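You operate a simulated robot arm through the tools that you are given. There is no shell and no other tool.

The job below is to be done with a simulated robot arm. You get a single attempt, and the scene is never put back.

Task
Grind what is in the mortar, then stir in one big scoop of the order card's herb.
Fine: the scoop from its box; stir with the small scoop till no patch shows and leave it in; pestle and big scoop back, nothing spilt. Set down upright: stone pestle, big scoop.

It is judged by the outcome, as a careful person would: the job done as asked, and still so three seconds after it is handed in. It fails if anything else is knocked over, pushed out of place, dropped, spilled or broken.

Robot
A 6-joint arm with a two-finger parallel gripper, fixed in place. Base frame: the origin is on the floor under the middle of its stand, x ahead of it, y to its left, z up; the work surface is at about z = 840. Units: mm, rad, N and s.
With the tool pointing down near the work surface it reaches from about 260 to 680 mm from the base axis. Its first joint turns from -1.152 to 1.152 rad. Payload 2.9 kg.
The TCP is the grasp point between the finger pads, 30 mm short of the fingertips. In the tool frame z runs along the fingers and y along their closing line. The gripper opens to 110 mm. The fingers are 20 mm wide and 10 mm thick; the gripper's body (48 by 112 mm) begins 55 mm behind the TCP.
Orientation is that of the tool frame in the base frame, as [roll, pitch, yaw] about the fixed x, y, z axes, in that order (R = Rz(yaw) Ry(pitch) Rx(roll)). With the fingers straight down and closing along the base's y, the tool's x points along the base's -x, its y along +y and its z along -z.

Tools
- The arm moves only by the tool play_rows. Its argument "steps" is a list of rows, each an object of numbers (a shift or turn left out is 0, a gripper value left out holds the last): "tx", "ty", "tz": the shift along the tool's x, y, z in mm; "rx", "ry", "rz": the turn, a rotation vector about the tool's x, y, z in rad; "hand": the gripper command, from -1 (shut) to 1 (fully open), values between in proportion. In form: [{"tx": .., "ty": .., "tz": .., "rx": .., "ry": .., "rz": .., "hand": ..}, ...]. A call has 1 to 20 rows; each row is the pose to reach, as a shift and turn from the pose commanded when the call began, along the tool's axes at that moment. Rows are played at 5 a second. More than 50 mm and 0.15 rad between two rows, or a gripper value outside its range, and nothing of the call is played. Where a pose cannot be reached the arm comes as near as it can. A force on the tool above 90 N (or 10 N above the force at the start of the call, whichever is more), or a blocked arm, ends the call early, and 0.2 s more pass. Each finger travels about 108 mm/s and halts on what it meets, pressing with about 44 N; the grip force reading is that of the motor and also rises with nothing between the fingers. The clock runs only during rows and for 0.2 s after the last one: add rows that repeat a pose to give the fingers time. The reply holds the time, the measured pose of the TCP, the force on the tool along the base axes, the opening and the grip force, in the units named above and with some noise, with the torque about the TCP (base axes, N m) and any sound that the robot's microphone picked up.
- Cameras (640 x 400 px; columns grow to the right, rows downward): "scene" is fixed at [69.6, 440.9, 1382.1]; the picture's right is [-0.80, -0.60, 0.00], its down [-0.40, 0.53, -0.75] and it looks along [0.45, -0.60, -0.66] (base axes); focal length 214 px, centre (320, 200). "wrist" rides on the gripper at [72, 17, -103] in the tool frame; the picture's right is [-0.23, 0.97, 0.00], its down [-0.76, -0.18, -0.62] and it looks along [-0.61, -0.14, 0.78] (tool axes); focal length 222 px, centre (320, 200). There is no depth. A picture from a camera that has moved, and an enlarged one, comes with that camera's place and axes in the base frame and with its lens. The place of the scene camera against the robot may be out by one fixed shift of up to 12 mm in any direction.
- grab_frame(camera): a new picture of that camera. It takes no simulated time.
- zoom(camera, box): a new picture of the part [left, top, right, bottom] of that camera's present view, enlarged. It takes no simulated time.
- job_done(): hands the job in; it is judged then, once.

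Places have to be worked out from the pictures, the camera data and where the tool is seen. Open the gripper and draw the arm clear of the work before you hand the job in, unless the task says otherwise.

The tools are called after "Emit:" as a command line: name --argument value ..., lists and objects as JSON in quotes. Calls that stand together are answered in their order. play_rows: Moves the arm, as the interface text tells. Its arguments: {"type":"object","properties":{"steps":{"type":"array","items":{"type":"object","properties":{"tx":{"type":"number"},"ty":{"type":"number"},"tz":{"type":"number"},"rx":{"type":"number"},"ry":{"type":"number"},"rz":{"type":"number"},"hand":{"type":"number"}}}}},"required":["steps"]} The other tools are called the same way: grab_frame (camera) takes a picture; zoom (camera, box) takes an enlarged picture of a part of a camera's view; job_done () hands the job in.

At the start:

```text
clock: 0.0
ee_pos: [337.1, 130.6, 1230.7]
tool_rot: [3.141, 0.001, -3.141]
ft_force: [0.2, 0.4, -1.1]
moment: [0.02, 0.03, 0.0]
width: 110.0
grip_force: 0.1
```

scene: 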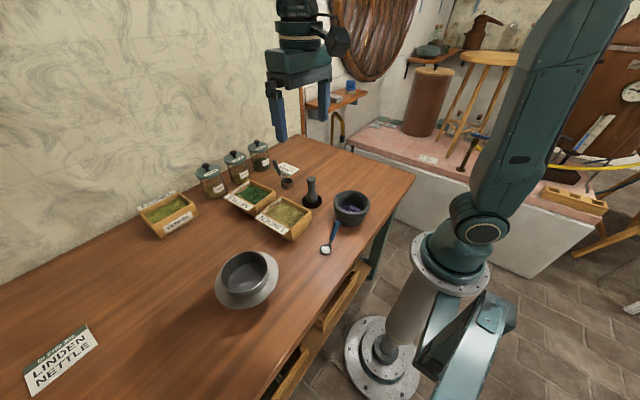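
wrist: 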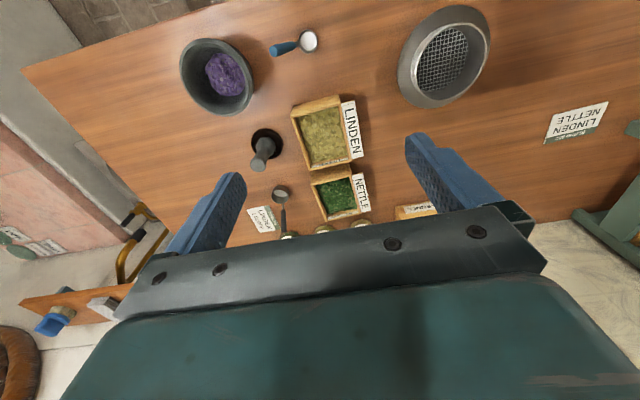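

I'll start by looking closely at the scene: the mortar, boxes, cards, scoops and pestle.

Emit:
zoom --camera "scene" --box '[200, 130, 400, 260]'

Emit:
zoom --camera "scene" --box '[0, 300, 140, 400]'

Emit:
zoom --camera "wrist" --box '[160, 0, 400, 240]'

Emit:
zoom --camera "scene" --box '[120, 130, 300, 250]'

```text
3.08 times, centred on (300, 195) of scene
camera zoom: at [69.6, 440.9, 1382.1], right [-0.8, -0.6, 0.0], down [-0.4, 0.53, -0.75], along [0.45, -0.6, -0.66], focal length 660 px, centre (382, 215)
```

zoom: 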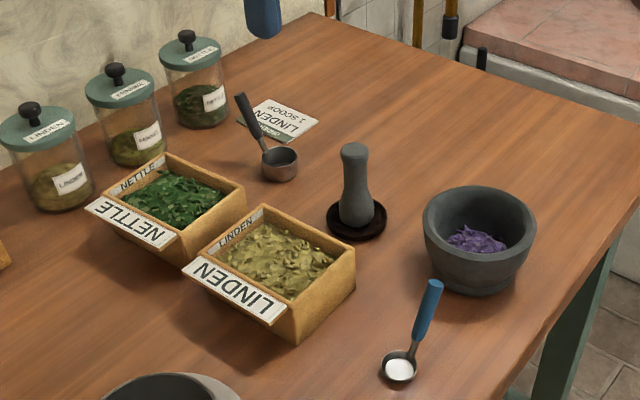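

```text
4.00 times, centred on (70, 350) of scene
camera zoom: at [69.6, 440.9, 1382.1], right [-0.8, -0.6, 0.0], down [-0.4, 0.53, -0.75], along [0.45, -0.6, -0.66], focal length 858 px, centre (1320, -400)
```

zoom: 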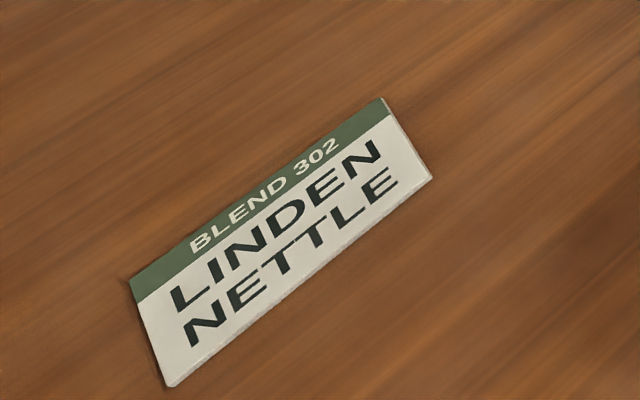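

```text
1.67 times, centred on (280, 120) of wrist
camera zoom: at [265.5, 146.8, 1332.6], right [0.23, 0.97, 0.0], down [0.76, -0.18, 0.62], along [0.61, -0.14, -0.78], focal length 370 px, centre (387, 333)
```

zoom: 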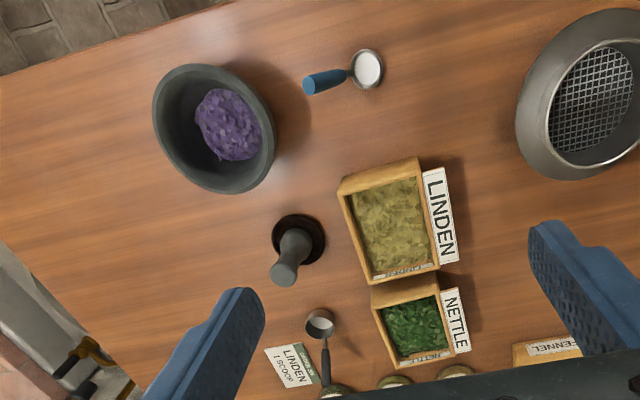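

```text
3.33 times, centred on (210, 190) of scene
camera zoom: at [69.6, 440.9, 1382.1], right [-0.8, -0.6, 0.0], down [-0.4, 0.53, -0.75], along [0.45, -0.6, -0.66], focal length 715 px, centre (687, 233)
```

zoom: 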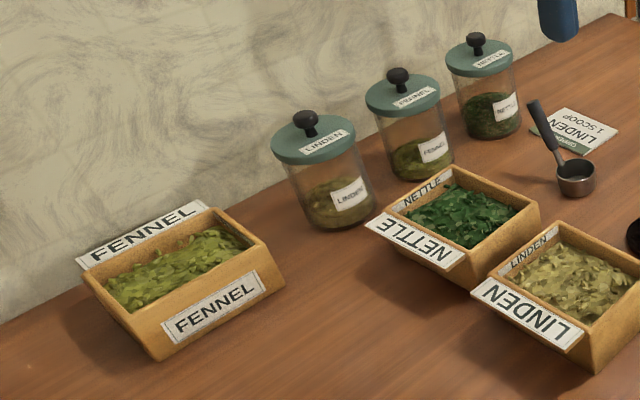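

The order card seems to be the one under the big scoop; I'll enlarge it, the small scoop's bowl and the boxes further.

Emit:
zoom --camera "scene" --box '[265, 150, 315, 195]'

Emit:
zoom --camera "scene" --box '[300, 205, 360, 265]'

Emit:
zoom --camera "wrist" --box '[230, 90, 380, 240]'

Emit:
zoom --camera "wrist" --box '[170, 0, 330, 120]'

Emit:
zoom --camera "scene" --box '[220, 170, 320, 250]'

```text
8.89 times, centred on (290, 172) of scene
camera zoom: at [69.6, 440.9, 1382.1], right [-0.8, -0.6, 0.0], down [-0.4, 0.53, -0.75], along [0.45, -0.6, -0.66], focal length 1906 px, centre (587, 444)
```

zoom: 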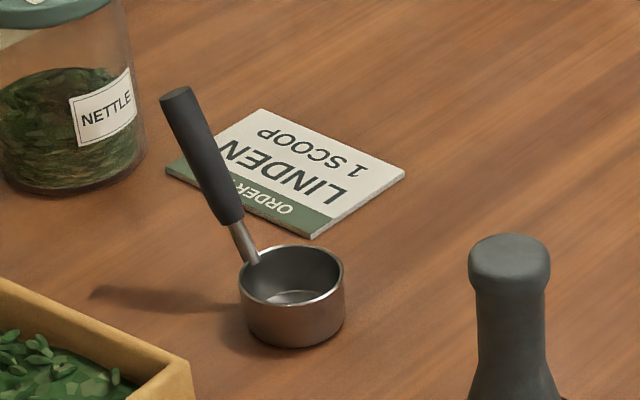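

```text
6.67 times, centred on (330, 235) of scene
camera zoom: at [69.6, 440.9, 1382.1], right [-0.8, -0.6, 0.0], down [-0.4, 0.53, -0.75], along [0.45, -0.6, -0.66], focal length 1430 px, centre (253, -33)
```

zoom: 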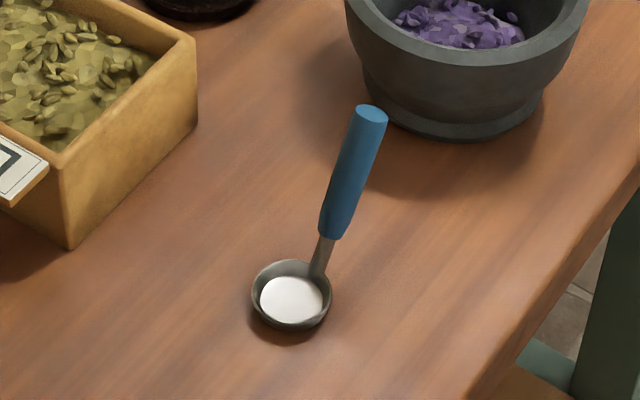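

```text
2.67 times, centred on (305, 165) of wrist
camera zoom: at [265.5, 146.8, 1332.6], right [0.23, 0.97, 0.0], down [0.76, -0.18, 0.62], along [0.61, -0.14, -0.78], focal length 592 px, centre (360, 293)
```

zoom: 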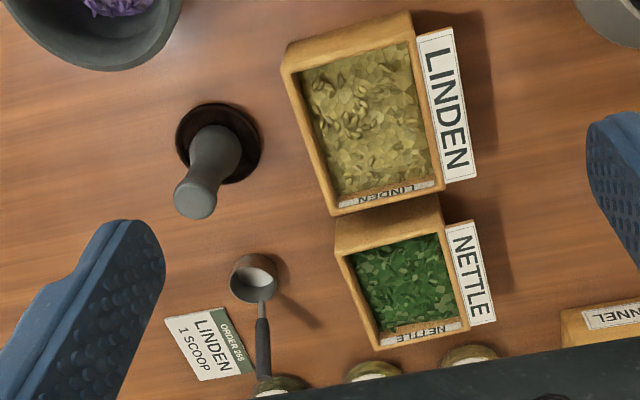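

```text
3.33 times, centred on (250, 60) of wrist
camera zoom: at [265.5, 146.8, 1332.6], right [0.23, 0.97, 0.0], down [0.76, -0.18, 0.62], along [0.61, -0.14, -0.78], focal length 740 px, centre (553, 667)
```

zoom: 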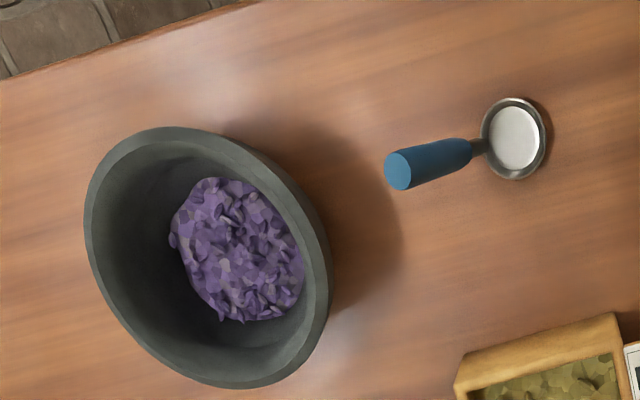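

```text
5.00 times, centred on (270, 210) of scene
camera zoom: at [69.6, 440.9, 1382.1], right [-0.8, -0.6, 0.0], down [-0.4, 0.53, -0.75], along [0.45, -0.6, -0.66], focal length 1072 px, centre (570, 150)
```

zoom: 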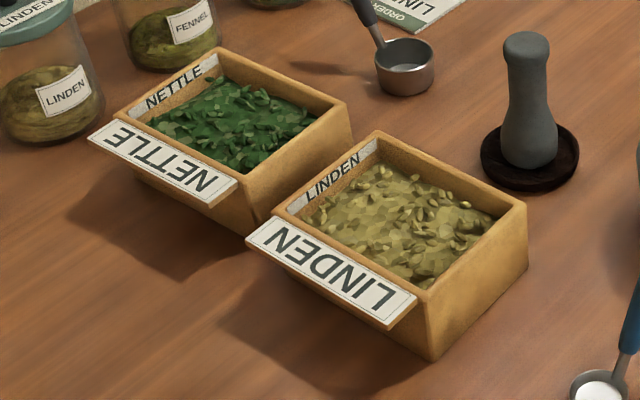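

The order card (ORDER 265) says LINDEN, 1 scoop; the other card is a blend distractor. My rough estimates put the mortar at about (296,-36), the pestle at (454,-23) with its top near z 945, the big scoop bowl at (584,-33), the small scoop bowl at (287,122) and the linden box at (448,112). I'll move toward the pestle for a closer look.

Emit:
play_rows --steps '[{"tx": -20, "ty": -35, "tz": 25}, {"tx": -40, "ty": -70, "tz": 50}, {"tx": -60, "ty": -105, "tz": 75}, {"tx": -75, "ty": -140, "tz": 100}, {"tx": -83, "ty": -150, "tz": 130}, {"tx": -83, "ty": -150, "tz": 130}]'

Emit:
grab_frame --camera "wrist"

Emit:
grab_frame --camera "scene"

```text
clock: 1.4
ee_pos: [421.2, -18.7, 1101.2]
tool_rot: [3.141, 0.0, 3.14]
ft_force: [-0.9, -0.5, 0.1]
moment: [0.03, 0.01, 0.04]
width: 110.1
grip_force: 0.1
```

```text
taken
camera wrist: at [349.0, -3.2, 1203.2], right [0.23, 0.97, 0.0], down [0.76, -0.18, 0.62], along [0.61, -0.14, -0.78], focal length 222 px, centre (320, 200)
```

wrist: 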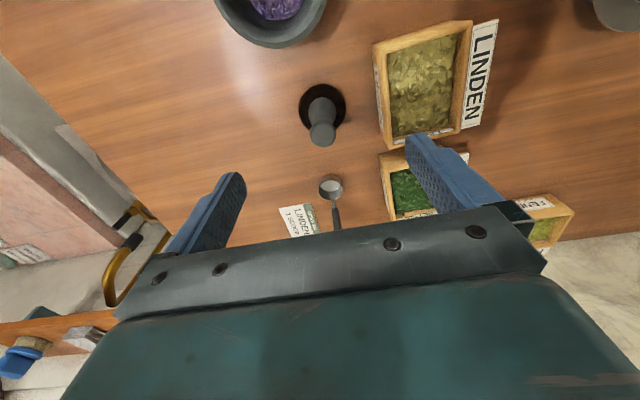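

```text
taken
```

scene: 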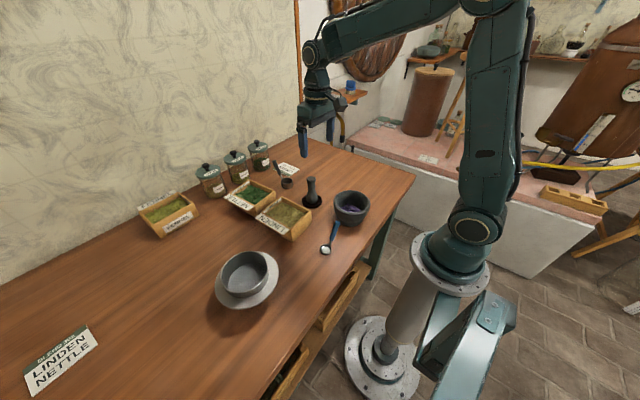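

The view is good; I'll zoom on the pestle, the mortar and the big scoop from here to fix their places.

Emit:
zoom --camera "wrist" --box '[270, 60, 400, 160]'

Emit:
zoom --camera "wrist" --box '[270, 150, 400, 240]'

Emit:
zoom --camera "wrist" --box '[350, 0, 530, 220]'

Emit:
zoom --camera "scene" --box '[290, 165, 350, 215]'

```text
4.00 times, centred on (335, 110) of wrist
camera zoom: at [349.0, -3.2, 1203.2], right [0.23, 0.97, 0.0], down [0.76, -0.18, 0.62], along [0.61, -0.14, -0.78], focal length 888 px, centre (260, 560)
```

zoom: 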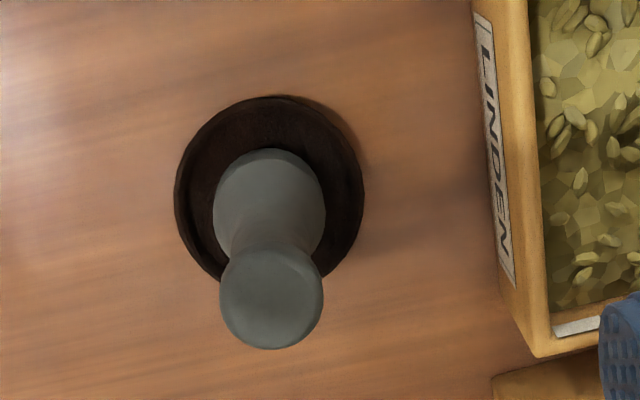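

```text
4.44 times, centred on (335, 195) of wrist
camera zoom: at [349.0, -3.2, 1203.2], right [0.23, 0.97, 0.0], down [0.76, -0.18, 0.62], along [0.61, -0.14, -0.78], focal length 987 px, centre (253, 222)
```

zoom: 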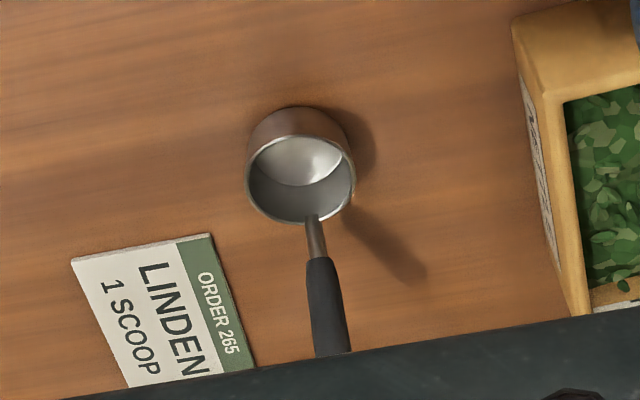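

```text
1.82 times, centred on (440, 110) of wrist
camera zoom: at [349.0, -3.2, 1203.2], right [0.23, 0.97, 0.0], down [0.76, -0.18, 0.62], along [0.61, -0.14, -0.78], focal length 404 px, centre (102, 364)
```

zoom: 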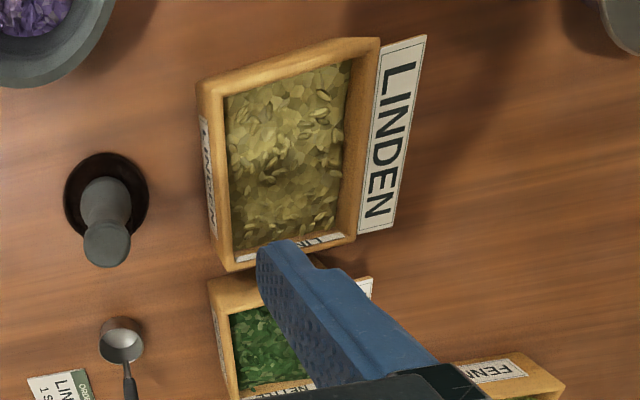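

```text
8.00 times, centred on (320, 190) of scene
camera zoom: at [69.6, 440.9, 1382.1], right [-0.8, -0.6, 0.0], down [-0.4, 0.53, -0.75], along [0.45, -0.6, -0.66], focal length 1716 px, centre (320, 280)
```

zoom: 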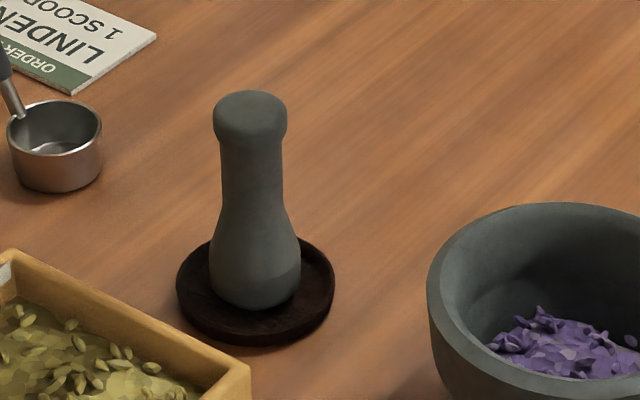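

The pestle's axis fits (451,-22), its top at z≈949 and the knob is about 31 mm wide; the scoop bowls just show shiny floors. Next I'll look at the mortar and small scoop from closer by.

Emit:
play_rows --steps '[{"tx": 40, "ty": 15, "tz": 5}, {"tx": 80, "ty": 35, "tz": 15}, {"tx": 115, "ty": 50, "tz": 20}, {"tx": 121, "ty": 50, "tz": 20}, {"tx": 121, "ty": 50, "tz": 20}]'

Emit:
grab_frame --camera "wrist"

Emit:
zoom --camera "wrist" --box '[160, 20, 340, 160]'

Emit:
zoom --camera "wrist" --box '[320, 20, 480, 140]'

Emit:
zoom --camera "scene" --box '[310, 180, 380, 260]'

```text
clock: 2.6
ee_pos: [298.6, 31.5, 1081.3]
tool_rot: [-3.14, 0.001, 3.141]
ft_force: [-0.2, -0.8, 0.4]
moment: [-0.01, 0.0, 0.0]
width: 110.0
grip_force: 0.0
```

```text
taken
camera wrist: at [226.9, 47.4, 1182.6], right [0.23, 0.97, 0.0], down [0.76, -0.18, 0.62], along [0.61, -0.14, -0.78], focal length 222 px, centre (320, 200)
```

wrist: 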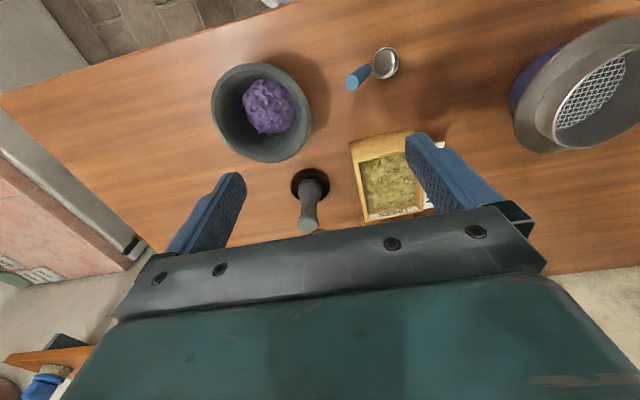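

```text
2.86 times, centred on (250, 90) of wrist
camera zoom: at [226.9, 47.4, 1182.6], right [0.23, 0.97, 0.0], down [0.76, -0.18, 0.62], along [0.61, -0.14, -0.78], focal length 635 px, centre (520, 514)
```

zoom: 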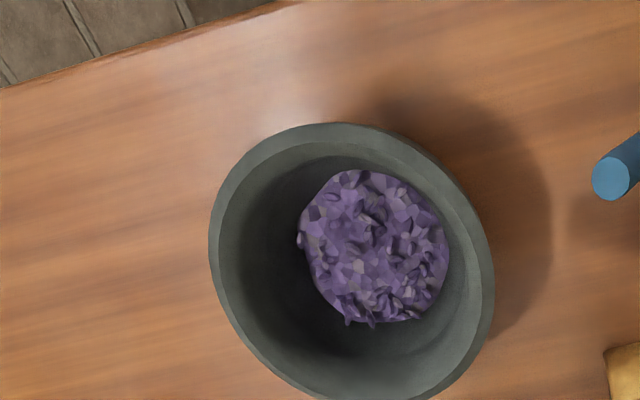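

```text
3.33 times, centred on (400, 80) of wrist
camera zoom: at [226.9, 47.4, 1182.6], right [0.23, 0.97, 0.0], down [0.76, -0.18, 0.62], along [0.61, -0.14, -0.78], focal length 740 px, centre (53, 600)
```

zoom: 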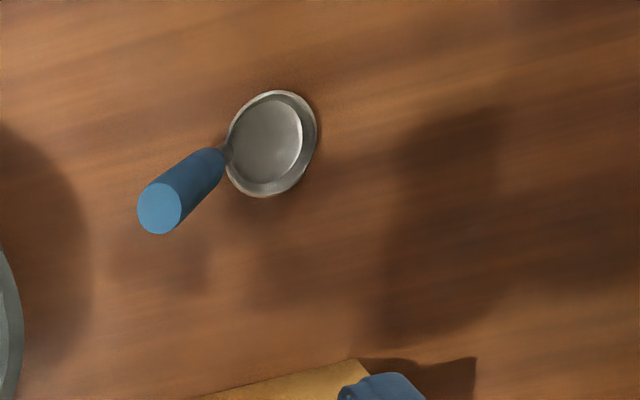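

```text
5.00 times, centred on (345, 220) of scene
camera zoom: at [69.6, 440.9, 1382.1], right [-0.8, -0.6, 0.0], down [-0.4, 0.53, -0.75], along [0.45, -0.6, -0.66], focal length 1072 px, centre (195, 100)
```

zoom: 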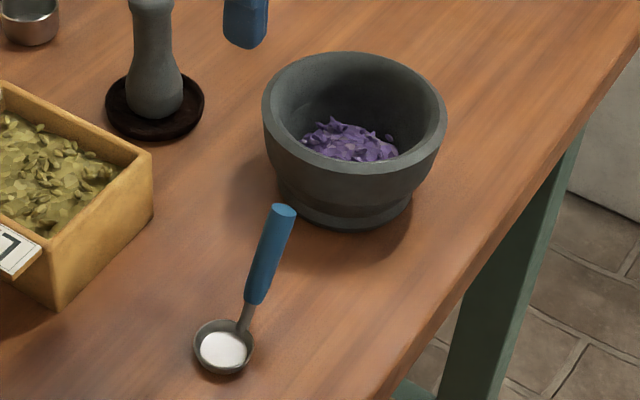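

The mortar rim centre comes out near (295,-40), with the rim at z≈907 and outer radius 60 mm; the small scoop is empty, just shiny metal. Now I'll go above the pestle with the gripper partly closed to check alignment.

Emit:
play_rows --steps '[{"tx": -40, "ty": -13, "tz": 0, "hand": 0.3}, {"tx": -80, "ty": -27, "tz": 0, "hand": 0.3}, {"tx": -120, "ty": -42, "tz": 15, "hand": 0.3}, {"tx": -145, "ty": -53, "tz": 45, "hand": 0.3}, {"tx": -152, "ty": -53, "tz": 66, "hand": 0.3}, {"tx": -152, "ty": -53, "tz": 66, "hand": 0.3}]'

Emit:
grab_frame --camera "wrist"

Emit:
zoom --camera "scene" --box '[280, 140, 360, 220]'

```text
clock: 4.0
ee_pos: [452.4, -21.3, 1014.0]
tool_rot: [3.141, -0.002, -3.141]
ft_force: [-0.3, -0.3, 0.3]
moment: [0.0, -0.01, 0.02]
width: 71.5
grip_force: 0.2
```

```text
taken
camera wrist: at [379.7, -5.8, 1116.0], right [0.23, 0.97, 0.0], down [0.76, -0.18, 0.62], along [0.61, -0.14, -0.78], focal length 222 px, centre (320, 200)
```

wrist: 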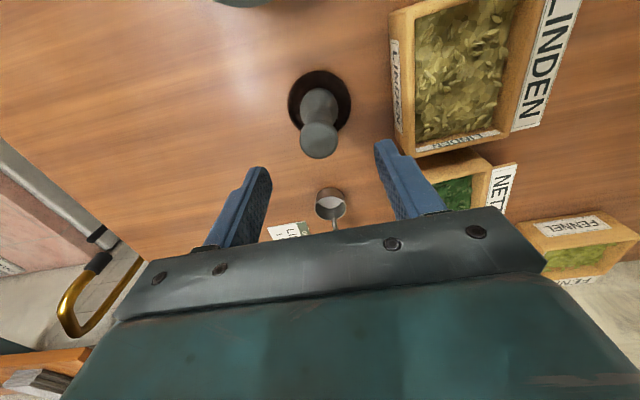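

```text
5.00 times, centred on (320, 180) of scene
camera zoom: at [69.6, 440.9, 1382.1], right [-0.8, -0.6, 0.0], down [-0.4, 0.53, -0.75], along [0.45, -0.6, -0.66], focal length 1072 px, centre (320, 300)
```

zoom: 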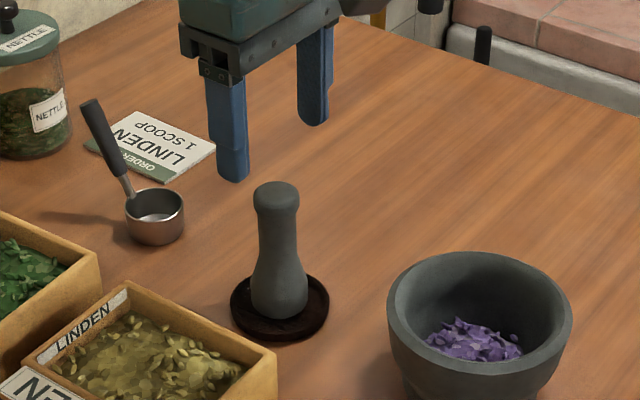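

The knob projects to (451,-22.7), within about 1.5 mm of the TCP. I'll descend so the fingers straddle the neck with the TCP at z≈915, and close.

Emit:
play_rows --steps '[{"tx": 1, "ty": -1.5, "tz": 25, "hand": 0.3}, {"tx": 1, "ty": -1.5, "tz": 50, "hand": 0.3}, {"tx": 1, "ty": -1.5, "tz": 75, "hand": 0.3}, {"tx": 1, "ty": -1.5, "tz": 99, "hand": 0.3}, {"tx": 1, "ty": -1.5, "tz": 99, "hand": 0.3}]'

Emit:
zoom --camera "scene" --box '[280, 150, 350, 220]'

Emit:
zoom --camera "wrist" --box '[220, 60, 420, 240]'

```text
clock: 5.2
ee_pos: [448.8, -25.5, 915.7]
tool_rot: [3.142, 0.0, -3.141]
ft_force: [0.0, -0.2, -0.3]
moment: [-0.01, -0.02, -0.01]
width: 71.6
grip_force: 0.1
```

```text
5.71 times, centred on (315, 185) of scene
camera zoom: at [69.6, 440.9, 1382.1], right [-0.8, -0.6, 0.0], down [-0.4, 0.53, -0.75], along [0.45, -0.6, -0.66], focal length 1226 px, centre (349, 286)
```

zoom: 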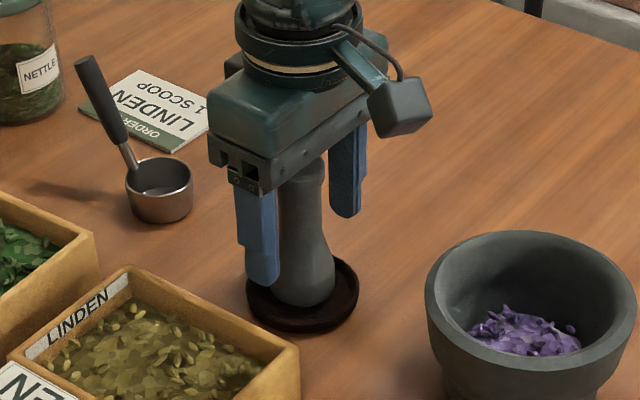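

```text
2.22 times, centred on (320, 150) of wrist
camera zoom: at [378.0, -7.8, 1017.6], right [0.23, 0.97, 0.0], down [0.76, -0.18, 0.62], along [0.61, -0.14, -0.78], focal length 494 px, centre (320, 311)
```

zoom: 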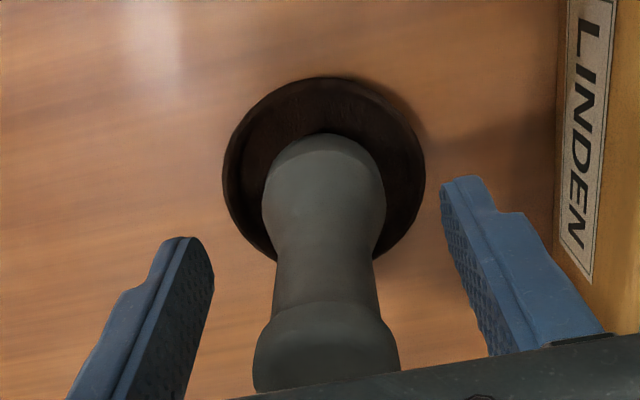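

The pestle sits midway between the fingers. Closing the gripper on it now.

Emit:
play_rows --steps '[{"hand": 0.0}, {"hand": -0.25}, {"hand": -0.45}, {"hand": -0.7}, {"hand": -1}, {"hand": -1}, {"hand": -1}]'

Emit:
zoom --camera "scene" --box '[280, 150, 350, 220]'

Emit:
zoom --camera "wrist" --box '[220, 60, 420, 240]'

```text
clock: 6.8
ee_pos: [449.5, -24.7, 916.1]
tool_rot: [3.14, 0.0, -3.141]
ft_force: [-0.2, 0.1, 0.5]
moment: [0.0, -0.02, 0.04]
width: 31.4
grip_force: 43.7
```

```text
5.71 times, centred on (315, 185) of scene
camera zoom: at [69.6, 440.9, 1382.1], right [-0.8, -0.6, 0.0], down [-0.4, 0.53, -0.75], along [0.45, -0.6, -0.66], focal length 1226 px, centre (349, 286)
```

zoom: 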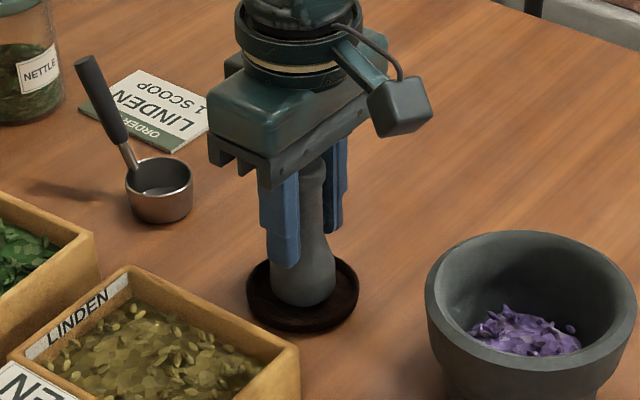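

```text
2.22 times, centred on (320, 150) of wrist
camera zoom: at [378.0, -7.8, 1017.9], right [0.23, 0.97, 0.0], down [0.76, -0.18, 0.62], along [0.61, -0.14, -0.78], focal length 494 px, centre (320, 311)
```

zoom: 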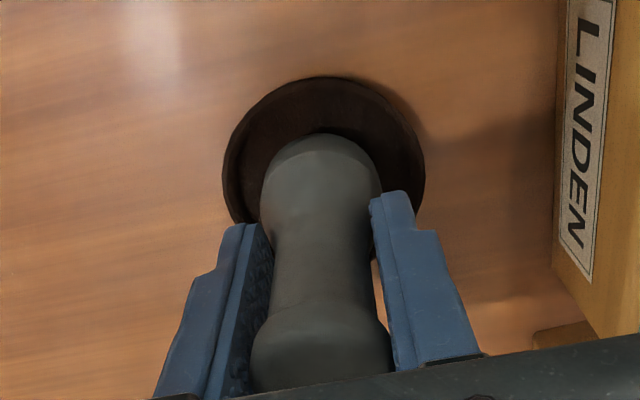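

Grip is firm at 31.4 mm and 43.7 N. I'll lift the pestle straight out of its dish and check it holds.

Emit:
play_rows --steps '[{"tz": -10}, {"tz": -30}, {"tz": -60}, {"tz": -95}, {"tz": -110}, {"tz": -110}]'

Emit:
grab_frame --camera "scene"

Emit:
grab_frame --camera "wrist"

```text
clock: 8.2
ee_pos: [449.8, -24.7, 1025.1]
tool_rot: [-3.142, 0.0, -3.141]
ft_force: [0.0, -0.6, -2.3]
moment: [0.04, 0.03, 0.01]
width: 31.6
grip_force: 44.1
```

```text
taken
```

scene: 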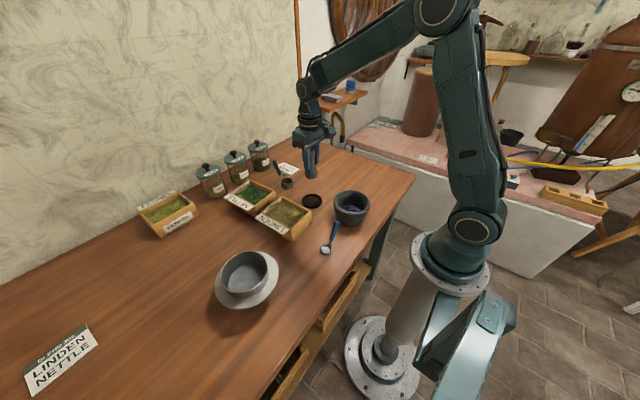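

```text
taken
camera wrist: at [378.8, -8.1, 1127.9], right [0.23, 0.97, 0.0], down [0.76, -0.18, 0.62], along [0.61, -0.14, -0.78], focal length 222 px, centre (320, 200)
```

wrist: 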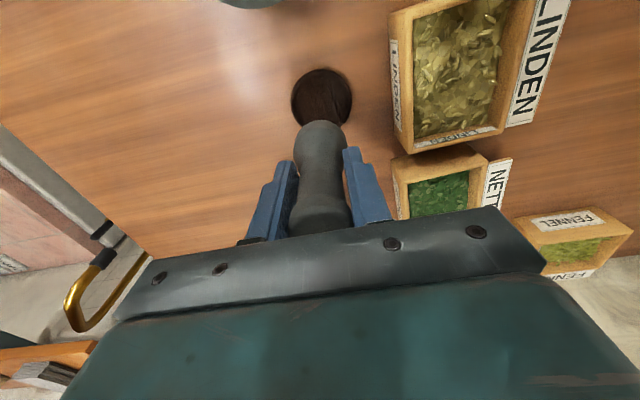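

The pestle hangs straight in the grip. Next I'll carry it over the mortar centre at about (295,-40), staying high.

Emit:
play_rows --steps '[{"tx": 30, "ty": -3}, {"tx": 70, "ty": -7}, {"tx": 110, "ty": -11}, {"tx": 145, "ty": -15}, {"tx": 155, "ty": -16}, {"tx": 155, "ty": -16}, {"tx": 155, "ty": -16}]'

Emit:
grab_frame --camera "wrist"

Emit:
zoom --camera "scene" --box '[300, 140, 400, 240]'

```text
clock: 9.8
ee_pos: [296.4, -39.9, 1025.2]
tool_rot: [-3.141, 0.0, 3.141]
ft_force: [0.2, 0.1, -1.6]
moment: [0.0, 0.01, 0.02]
width: 31.5
grip_force: 44.6
```

```text
taken
camera wrist: at [224.3, -23.5, 1127.0], right [0.23, 0.97, 0.0], down [0.76, -0.18, 0.62], along [0.61, -0.14, -0.78], focal length 222 px, centre (320, 200)
```

wrist: 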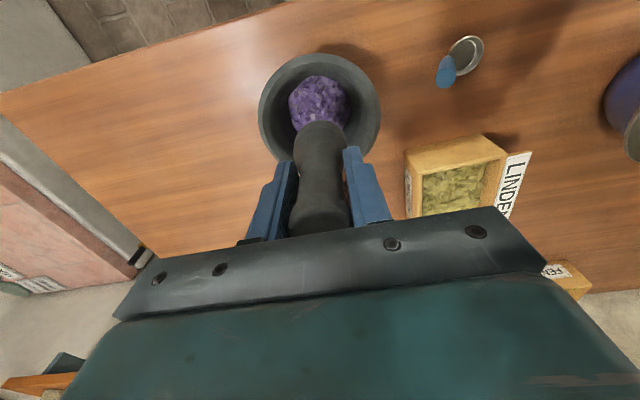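

```text
4.00 times, centred on (350, 190) of scene
camera zoom: at [69.6, 440.9, 1382.1], right [-0.8, -0.6, 0.0], down [-0.4, 0.53, -0.75], along [0.45, -0.6, -0.66], focal length 858 px, centre (200, 240)
```

zoom: 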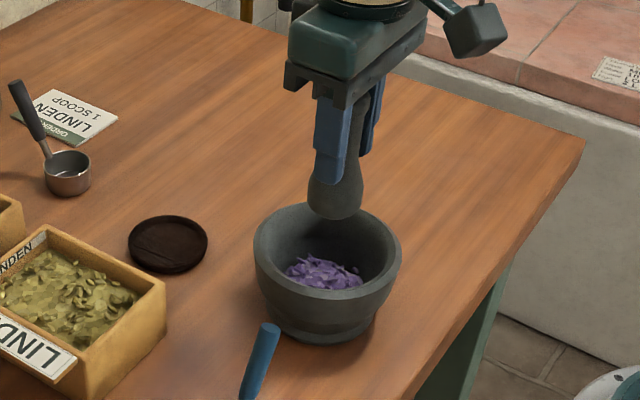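

The pestle is aligned over the mortar within a few mm. I'll lower it toward the contents, slowing near the pile.

Emit:
play_rows --steps '[{"tz": 20}, {"tz": 40}, {"tz": 60}, {"tz": 75}, {"tz": 80}, {"tz": 80}]'

Emit:
zoom --camera "scene" --box '[310, 160, 390, 240]'

Emit:
grab_frame --camera "wrist"

```text
clock: 11.2
ee_pos: [295.4, -39.7, 945.6]
tool_rot: [-3.14, -0.001, 3.14]
ft_force: [0.4, 0.5, -2.0]
moment: [-0.02, 0.02, 0.0]
width: 31.3
grip_force: 44.0
```

```text
5.00 times, centred on (350, 200) of scene
camera zoom: at [69.6, 440.9, 1382.1], right [-0.8, -0.6, 0.0], down [-0.4, 0.53, -0.75], along [0.45, -0.6, -0.66], focal length 1072 px, centre (170, 200)
```

zoom: 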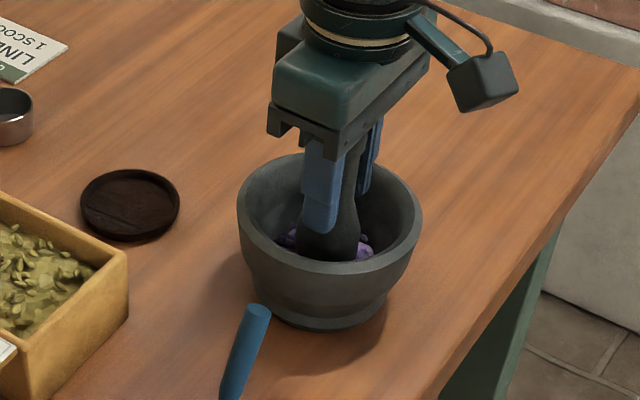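

```text
taken
camera wrist: at [223.3, -23.4, 1047.3], right [0.23, 0.97, 0.0], down [0.76, -0.18, 0.62], along [0.61, -0.14, -0.78], focal length 222 px, centre (320, 200)
```

wrist: 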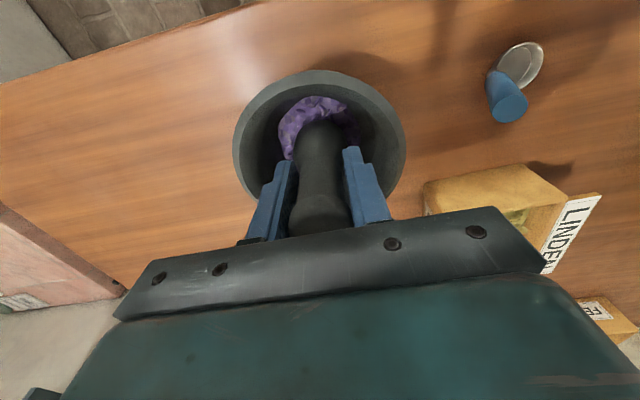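

No contact yet with the pestle base near z 878. I'll lower in 3 mm steps until I feel the contents or floor.

Emit:
play_rows --steps '[{"tz": 3}, {"tz": 6}, {"tz": 9}, {"tz": 12}, {"tz": 12}]'

Emit:
zoom --camera "wrist" --box '[220, 60, 420, 220]'

```text
clock: 12.4
ee_pos: [295.6, -40.8, 934.1]
tool_rot: [3.141, 0.0, -3.141]
ft_force: [0.5, -0.9, -2.3]
moment: [0.01, -0.02, -0.03]
width: 31.2
grip_force: 44.3
```

```text
2.50 times, centred on (320, 140) of wrist
camera zoom: at [223.5, -24.1, 1035.5], right [0.23, 0.97, 0.0], down [0.76, -0.18, 0.62], along [0.61, -0.14, -0.78], focal length 555 px, centre (320, 350)
```

zoom: 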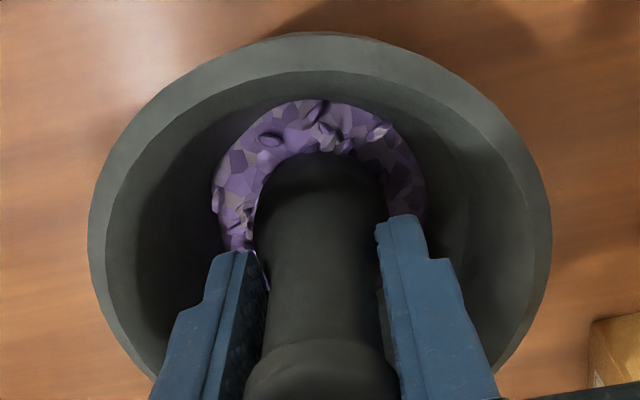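

The pestle base is level with the pile and well centred. I'll continue down in 2 mm steps, watching the force.

Emit:
play_rows --steps '[{"tz": 2}, {"tz": 4}, {"tz": 6}, {"tz": 6}]'

```text
clock: 13.4
ee_pos: [294.6, -41.1, 929.0]
tool_rot: [-3.141, -0.001, -3.141]
ft_force: [0.1, 0.0, -2.4]
moment: [0.01, -0.03, 0.03]
width: 31.1
grip_force: 43.9
```

Still no contact force at z≈928. I'll go down another few mm with small steps.

Emit:
play_rows --steps '[{"tz": 1.5}, {"tz": 3}, {"tz": 4.5}, {"tz": 6}, {"tz": 6}]'

Emit:
zoom --camera "wrist" --box '[220, 60, 420, 220]'

Emit:
zoom --camera "scene" --box '[310, 160, 390, 240]'

```text
clock: 14.6
ee_pos: [296.1, -40.4, 924.6]
tool_rot: [-3.141, 0.009, -3.141]
ft_force: [-5.2, 1.2, 63.8]
moment: [0.07, -0.13, 0.02]
width: 33.1
grip_force: 44.0
```

```text
2.50 times, centred on (320, 140) of wrist
camera zoom: at [224.0, -23.6, 1024.5], right [0.23, 0.97, 0.0], down [0.76, -0.18, 0.63], along [0.61, -0.14, -0.78], focal length 555 px, centre (320, 350)
```

zoom: 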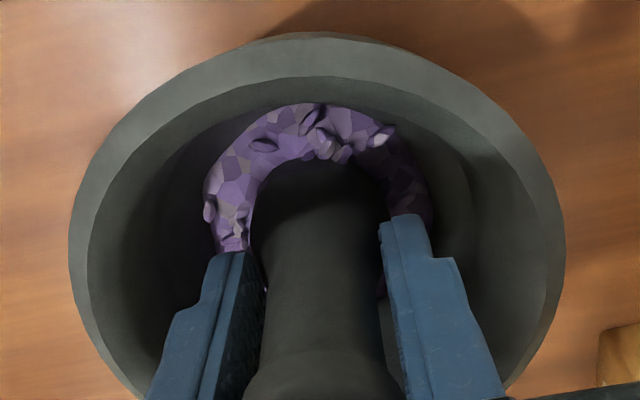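

```text
5.00 times, centred on (350, 200) of scene
camera zoom: at [68.9, 441.0, 1382.1], right [-0.8, -0.6, 0.0], down [-0.4, 0.53, -0.75], along [0.45, -0.6, -0.66], focal length 1072 px, centre (170, 200)
```

zoom: 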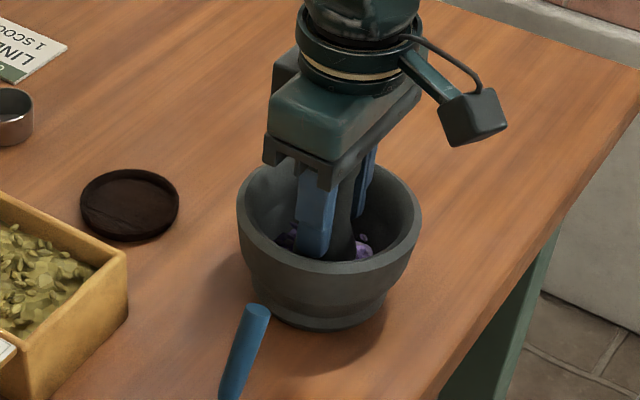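

The floor is reached: 64 N at TCP z≈924.6, which is too hard, and the pestle slid slightly up in the grip (33.1 mm). I'll ease up 3 mm and check the force.

Emit:
play_rows --steps '[{"tz": -1}, {"tz": -2}, {"tz": -3}, {"tz": -3}]'

Emit:
zoom --camera "wrist" --box '[220, 60, 420, 220]'

```text
clock: 15.6
ee_pos: [292.4, -39.9, 924.1]
tool_rot: [3.14, -0.007, -3.141]
ft_force: [0.2, 1.0, -0.4]
moment: [-0.01, -0.05, 0.03]
width: 33.0
grip_force: 44.3
```

```text
2.50 times, centred on (320, 140) of wrist
camera zoom: at [222.3, -23.6, 1026.1], right [0.23, 0.97, 0.0], down [0.77, -0.18, 0.62], along [0.6, -0.14, -0.79], focal length 555 px, centre (320, 350)
```

zoom: 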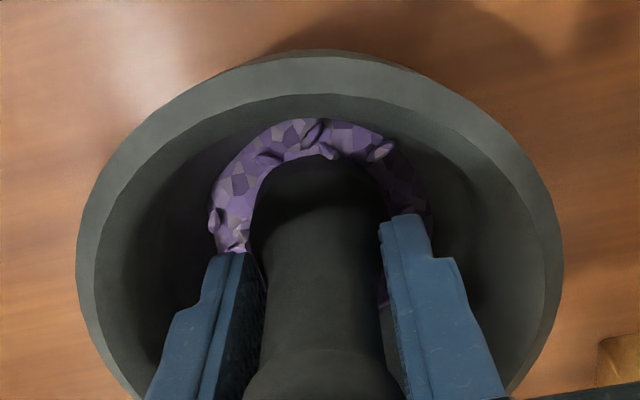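

Force is down to about the weight. I'll hold a moment to see whether the arm settles back to the commanded pose.

Emit:
play_rows --steps '[{"tz": 0}, {"tz": 0}, {"tz": 0}]'

```text
clock: 16.4
ee_pos: [295.2, -40.2, 924.8]
tool_rot: [3.141, 0.0, 3.142]
ft_force: [-0.2, 0.7, -2.4]
moment: [0.01, -0.01, -0.04]
width: 33.0
grip_force: 44.4
```

Settled at the commanded pose with the pestle just above the floor. I'll begin grinding with a gentle circle of 10 mm radius at about this height and watch the force and slip.

Emit:
play_rows --steps '[{"tx": 5, "ty": 0, "tz": 0}, {"tx": 10, "ty": 0, "tz": 0}, {"tx": 8.7, "ty": 5, "tz": 0}, {"tx": 5, "ty": 8.7, "tz": 0}, {"tx": 0, "ty": 10, "tz": 0}, {"tx": -5, "ty": 8.7, "tz": 0}, {"tx": -8.7, "ty": 5, "tz": 0}, {"tx": -10, "ty": 0, "tz": 0}, {"tx": -8.7, "ty": -5, "tz": 0}, {"tx": -5, "ty": -8.7, "tz": 0}, {"tx": 0, "ty": -10, "tz": 0}, {"tx": 5, "ty": -8.7, "tz": 0}, {"tx": 8.7, "ty": -5, "tz": 0}, {"tx": 10, "ty": 0, "tz": 0}, {"tx": 5, "ty": 0, "tz": 0}, {"tx": 0, "ty": 0, "tz": 0}]'

Emit:
zoom --camera "wrist" --box '[220, 60, 420, 220]'

Emit:
zoom --camera "scene" --box '[310, 160, 390, 240]'

```text
clock: 19.8
ee_pos: [294.8, -39.1, 925.8]
tool_rot: [-3.141, 0.0, 3.141]
ft_force: [-0.5, -0.6, -2.7]
moment: [0.0, -0.05, 0.01]
width: 33.0
grip_force: 43.9
```

```text
2.50 times, centred on (320, 140) of wrist
camera zoom: at [223.7, -23.6, 1026.7], right [0.23, 0.97, 0.0], down [0.76, -0.18, 0.62], along [0.61, -0.14, -0.78], focal length 555 px, centre (320, 350)
```

zoom: 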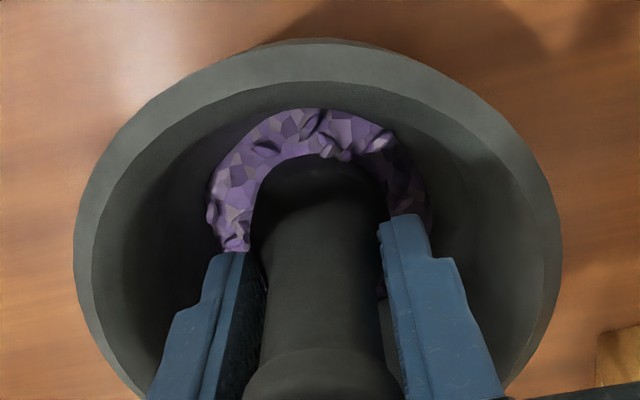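

```text
5.00 times, centred on (350, 200) of scene
camera zoom: at [69.6, 440.9, 1382.1], right [-0.8, -0.6, 0.0], down [-0.4, 0.53, -0.75], along [0.45, -0.6, -0.66], focal length 1072 px, centre (170, 200)
```

zoom: 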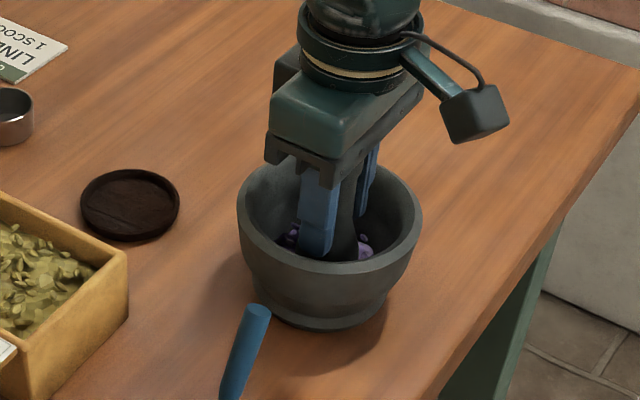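

No contact during that circle and the contents look unchanged. I'll press down 2 mm gently to get a light grinding force first.

Emit:
play_rows --steps '[{"tz": 0.7}, {"tz": 1.4}, {"tz": 2}, {"tz": 2}]'

```text
clock: 20.8
ee_pos: [296.4, -39.7, 923.4]
tool_rot: [3.14, 0.004, -3.141]
ft_force: [-10.5, 2.3, 53.5]
moment: [0.14, 0.16, 0.0]
width: 32.5
grip_force: 43.7
```

That's 53 N for 2 mm, so the contact is stiff. I'll back off 0.8 mm and circle with light pressure.

Emit:
play_rows --steps '[{"tz": -0.8}, {"tx": 4, "ty": 0, "tz": -0.8}, {"tx": 8, "ty": 0, "tz": -0.8}, {"tx": 7, "ty": 4, "tz": -0.8}, {"tx": 4, "ty": 7, "tz": -0.8}, {"tx": 0, "ty": 8, "tz": -0.8}, {"tx": -4, "ty": 7, "tz": -0.8}, {"tx": -7, "ty": 4, "tz": -0.8}, {"tx": -8, "ty": 0, "tz": -0.8}, {"tx": -7, "ty": -4, "tz": -0.8}, {"tx": -4, "ty": -7, "tz": -0.8}, {"tx": 0, "ty": -8, "tz": -0.8}]'

Emit:
zoom --camera "wrist" --box '[220, 60, 420, 220]'

```text
clock: 23.4
ee_pos: [293.7, -48.4, 923.7]
tool_rot: [-3.141, -0.001, 3.14]
ft_force: [0.9, -0.7, -2.9]
moment: [-0.03, 0.01, -0.04]
width: 33.3
grip_force: 43.5
```

```text
2.50 times, centred on (320, 140) of wrist
camera zoom: at [223.2, -31.5, 1025.0], right [0.23, 0.97, 0.0], down [0.76, -0.18, 0.62], along [0.61, -0.14, -0.78], focal length 555 px, centre (320, 350)
```

zoom: 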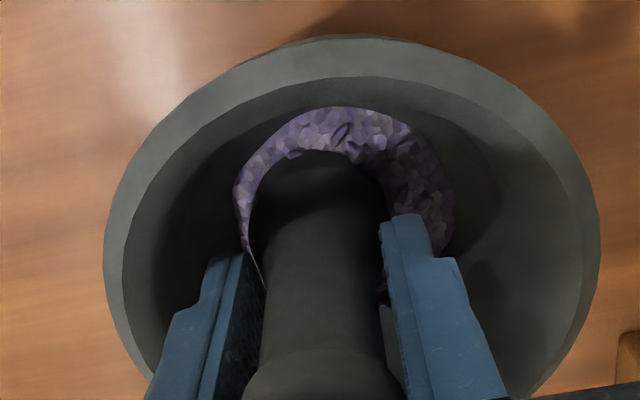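

The flakes are visibly getting finer. I'll continue the circle, slightly lower and then a bit wider, to keep grinding.

Emit:
play_rows --steps '[{"tx": 2, "ty": 0.3, "tz": 0.5}, {"tx": 5, "ty": 1.5, "tz": 0.9}, {"tx": 8.5, "ty": 4, "tz": 0.9}, {"tx": 10, "ty": 8, "tz": 0.9}, {"tx": 8.7, "ty": 13, "tz": 0.9}, {"tx": 5, "ty": 16.7, "tz": 0.9}, {"tx": 0, "ty": 18, "tz": 0.9}, {"tx": -5, "ty": 16.7, "tz": 0.9}, {"tx": -8.7, "ty": 13, "tz": 0.9}, {"tx": -10, "ty": 8, "tz": 0.9}, {"tx": -8.7, "ty": 3, "tz": 0.9}, {"tx": -5, "ty": -0.7, "tz": 0.9}, {"tx": 0, "ty": -2, "tz": 0.9}, {"tx": 5, "ty": 1, "tz": 0.9}, {"tx": 6, "ty": 8, "tz": 0.9}, {"tx": 3, "ty": 12, "tz": 0.9}, {"tx": 0, "ty": 8, "tz": 0.9}]'

Emit:
zoom --camera "wrist" --box '[220, 60, 420, 220]'

```text
clock: 27.0
ee_pos: [291.4, -39.2, 922.2]
tool_rot: [3.138, -0.008, -3.138]
ft_force: [-22.9, 1.3, 57.6]
moment: [0.12, 0.81, 0.06]
width: 33.5
grip_force: 44.0
```

```text
2.50 times, centred on (320, 140) of wrist
camera zoom: at [220.3, -22.6, 1025.3], right [0.22, 0.97, 0.0], down [0.77, -0.18, 0.62], along [0.6, -0.14, -0.79], focal length 555 px, centre (320, 350)
```

zoom: 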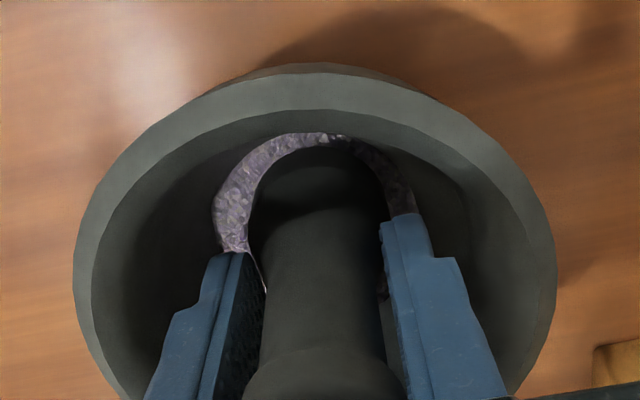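

It is now much finer, though pressing is around 57 N in the middle. I'll lift 1 mm and do further rounds, then look at the result with the pestle raised.

Emit:
play_rows --steps '[{"tx": 0, "ty": 0, "tz": -1}, {"tx": 4, "ty": 0, "tz": -0.8}, {"tx": 9, "ty": 0, "tz": -0.5}, {"tx": 8, "ty": 4.5, "tz": -0.3}, {"tx": 4.5, "ty": 8, "tz": -0.3}, {"tx": 0, "ty": 9, "tz": -0.3}, {"tx": -4.5, "ty": 8, "tz": -0.3}, {"tx": -8, "ty": 4.5, "tz": -0.3}, {"tx": -9, "ty": 0, "tz": -0.3}, {"tx": -8, "ty": -4.5, "tz": -0.3}, {"tx": -4.5, "ty": -8, "tz": -0.3}, {"tx": 0, "ty": -9, "tz": -0.3}, {"tx": 4.5, "ty": -8, "tz": -0.3}, {"tx": 8, "ty": -4.5, "tz": -0.3}, {"tx": 9, "ty": 0, "tz": -0.3}, {"tx": 6, "ty": 6, "tz": -0.3}, {"tx": 0, "ty": 9, "tz": -0.3}, {"tx": -6, "ty": 6, "tz": -0.3}]'

Emit:
zoom --camera "wrist" --box '[220, 60, 420, 220]'

Emit:
zoom --camera "scene" --box '[310, 160, 390, 240]'

```text
clock: 30.8
ee_pos: [300.4, -32.9, 923.5]
tool_rot: [-3.141, -0.001, -3.142]
ft_force: [0.4, 0.8, -1.9]
moment: [0.02, 0.01, 0.03]
width: 33.1
grip_force: 43.8
```

```text
2.50 times, centred on (320, 140) of wrist
camera zoom: at [229.4, -17.4, 1025.1], right [0.23, 0.97, 0.0], down [0.76, -0.18, 0.62], along [0.61, -0.14, -0.78], focal length 555 px, centre (320, 350)
```

zoom: 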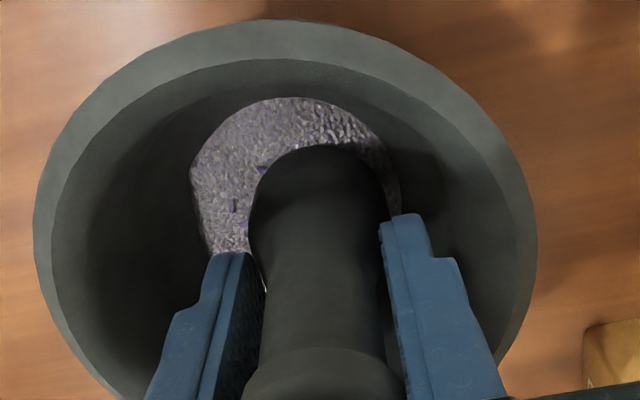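

```text
5.00 times, centred on (350, 200) of scene
camera zoom: at [69.6, 440.9, 1382.1], right [-0.8, -0.6, 0.0], down [-0.4, 0.53, -0.75], along [0.45, -0.6, -0.66], focal length 1072 px, centre (170, 200)
```

zoom: 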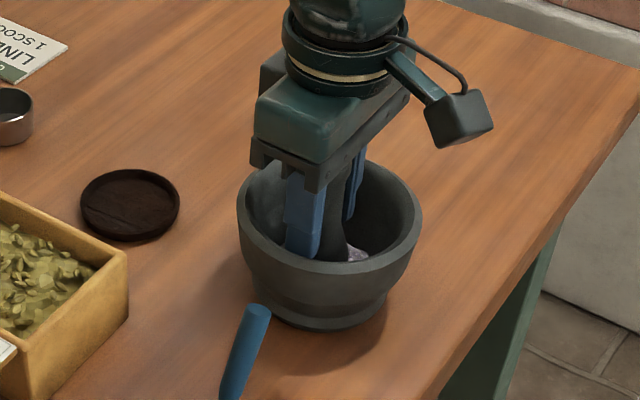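

It's nearly powder, with a few purple flakes still visible; the mortar hasn't moved. One more set of rounds a bit lower.

Emit:
play_rows --steps '[{"tx": -3, "ty": -4, "tz": 0.3}, {"tx": -3, "ty": -8, "tz": 0.5}, {"tx": 0, "ty": -12, "tz": 0.5}, {"tx": 4, "ty": -14.5, "tz": 0.5}, {"tx": 8, "ty": -14.5, "tz": 0.5}, {"tx": 12, "ty": -12, "tz": 0.5}, {"tx": 14.5, "ty": -8, "tz": 0.5}, {"tx": 14.5, "ty": -4, "tz": 0.5}, {"tx": 12, "ty": 0, "tz": 0.5}, {"tx": 8, "ty": 2.5, "tz": 0.5}, {"tx": 4, "ty": 2.5, "tz": 0.5}, {"tx": 0, "ty": 0, "tz": 0.5}, {"tx": -2.5, "ty": -4, "tz": 0.5}, {"tx": 0, "ty": -10, "tz": 0.5}, {"tx": 6, "ty": -12, "tz": 0.5}, {"tx": 11, "ty": -8, "tz": 0.5}, {"tx": 10, "ty": -3, "tz": 0.5}, {"tx": 6, "ty": -2, "tz": 0.5}, {"tx": 6, "ty": -6, "tz": 0.2}, {"tx": 6, "ty": -6, "tz": -1}]'

Emit:
zoom --camera "wrist" --box '[220, 60, 420, 220]'

```text
clock: 35.0
ee_pos: [295.6, -41.1, 923.9]
tool_rot: [-3.14, -0.002, 3.141]
ft_force: [0.0, -0.6, -1.7]
moment: [0.0, -0.03, -0.01]
width: 33.7
grip_force: 44.2
```

```text
2.50 times, centred on (320, 140) of wrist
camera zoom: at [223.7, -23.3, 1025.1], right [0.23, 0.97, 0.0], down [0.76, -0.18, 0.62], along [0.61, -0.14, -0.78], focal length 555 px, centre (320, 350)
```

zoom: 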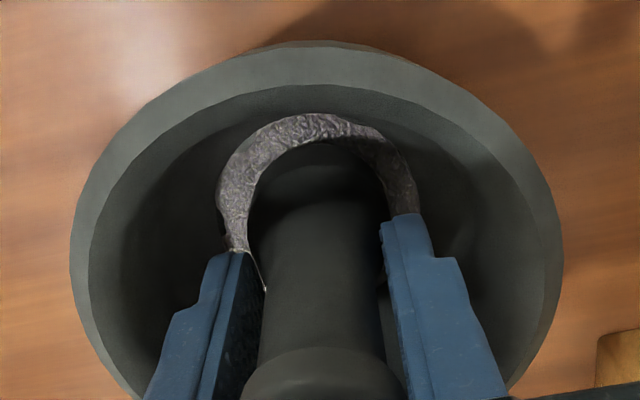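

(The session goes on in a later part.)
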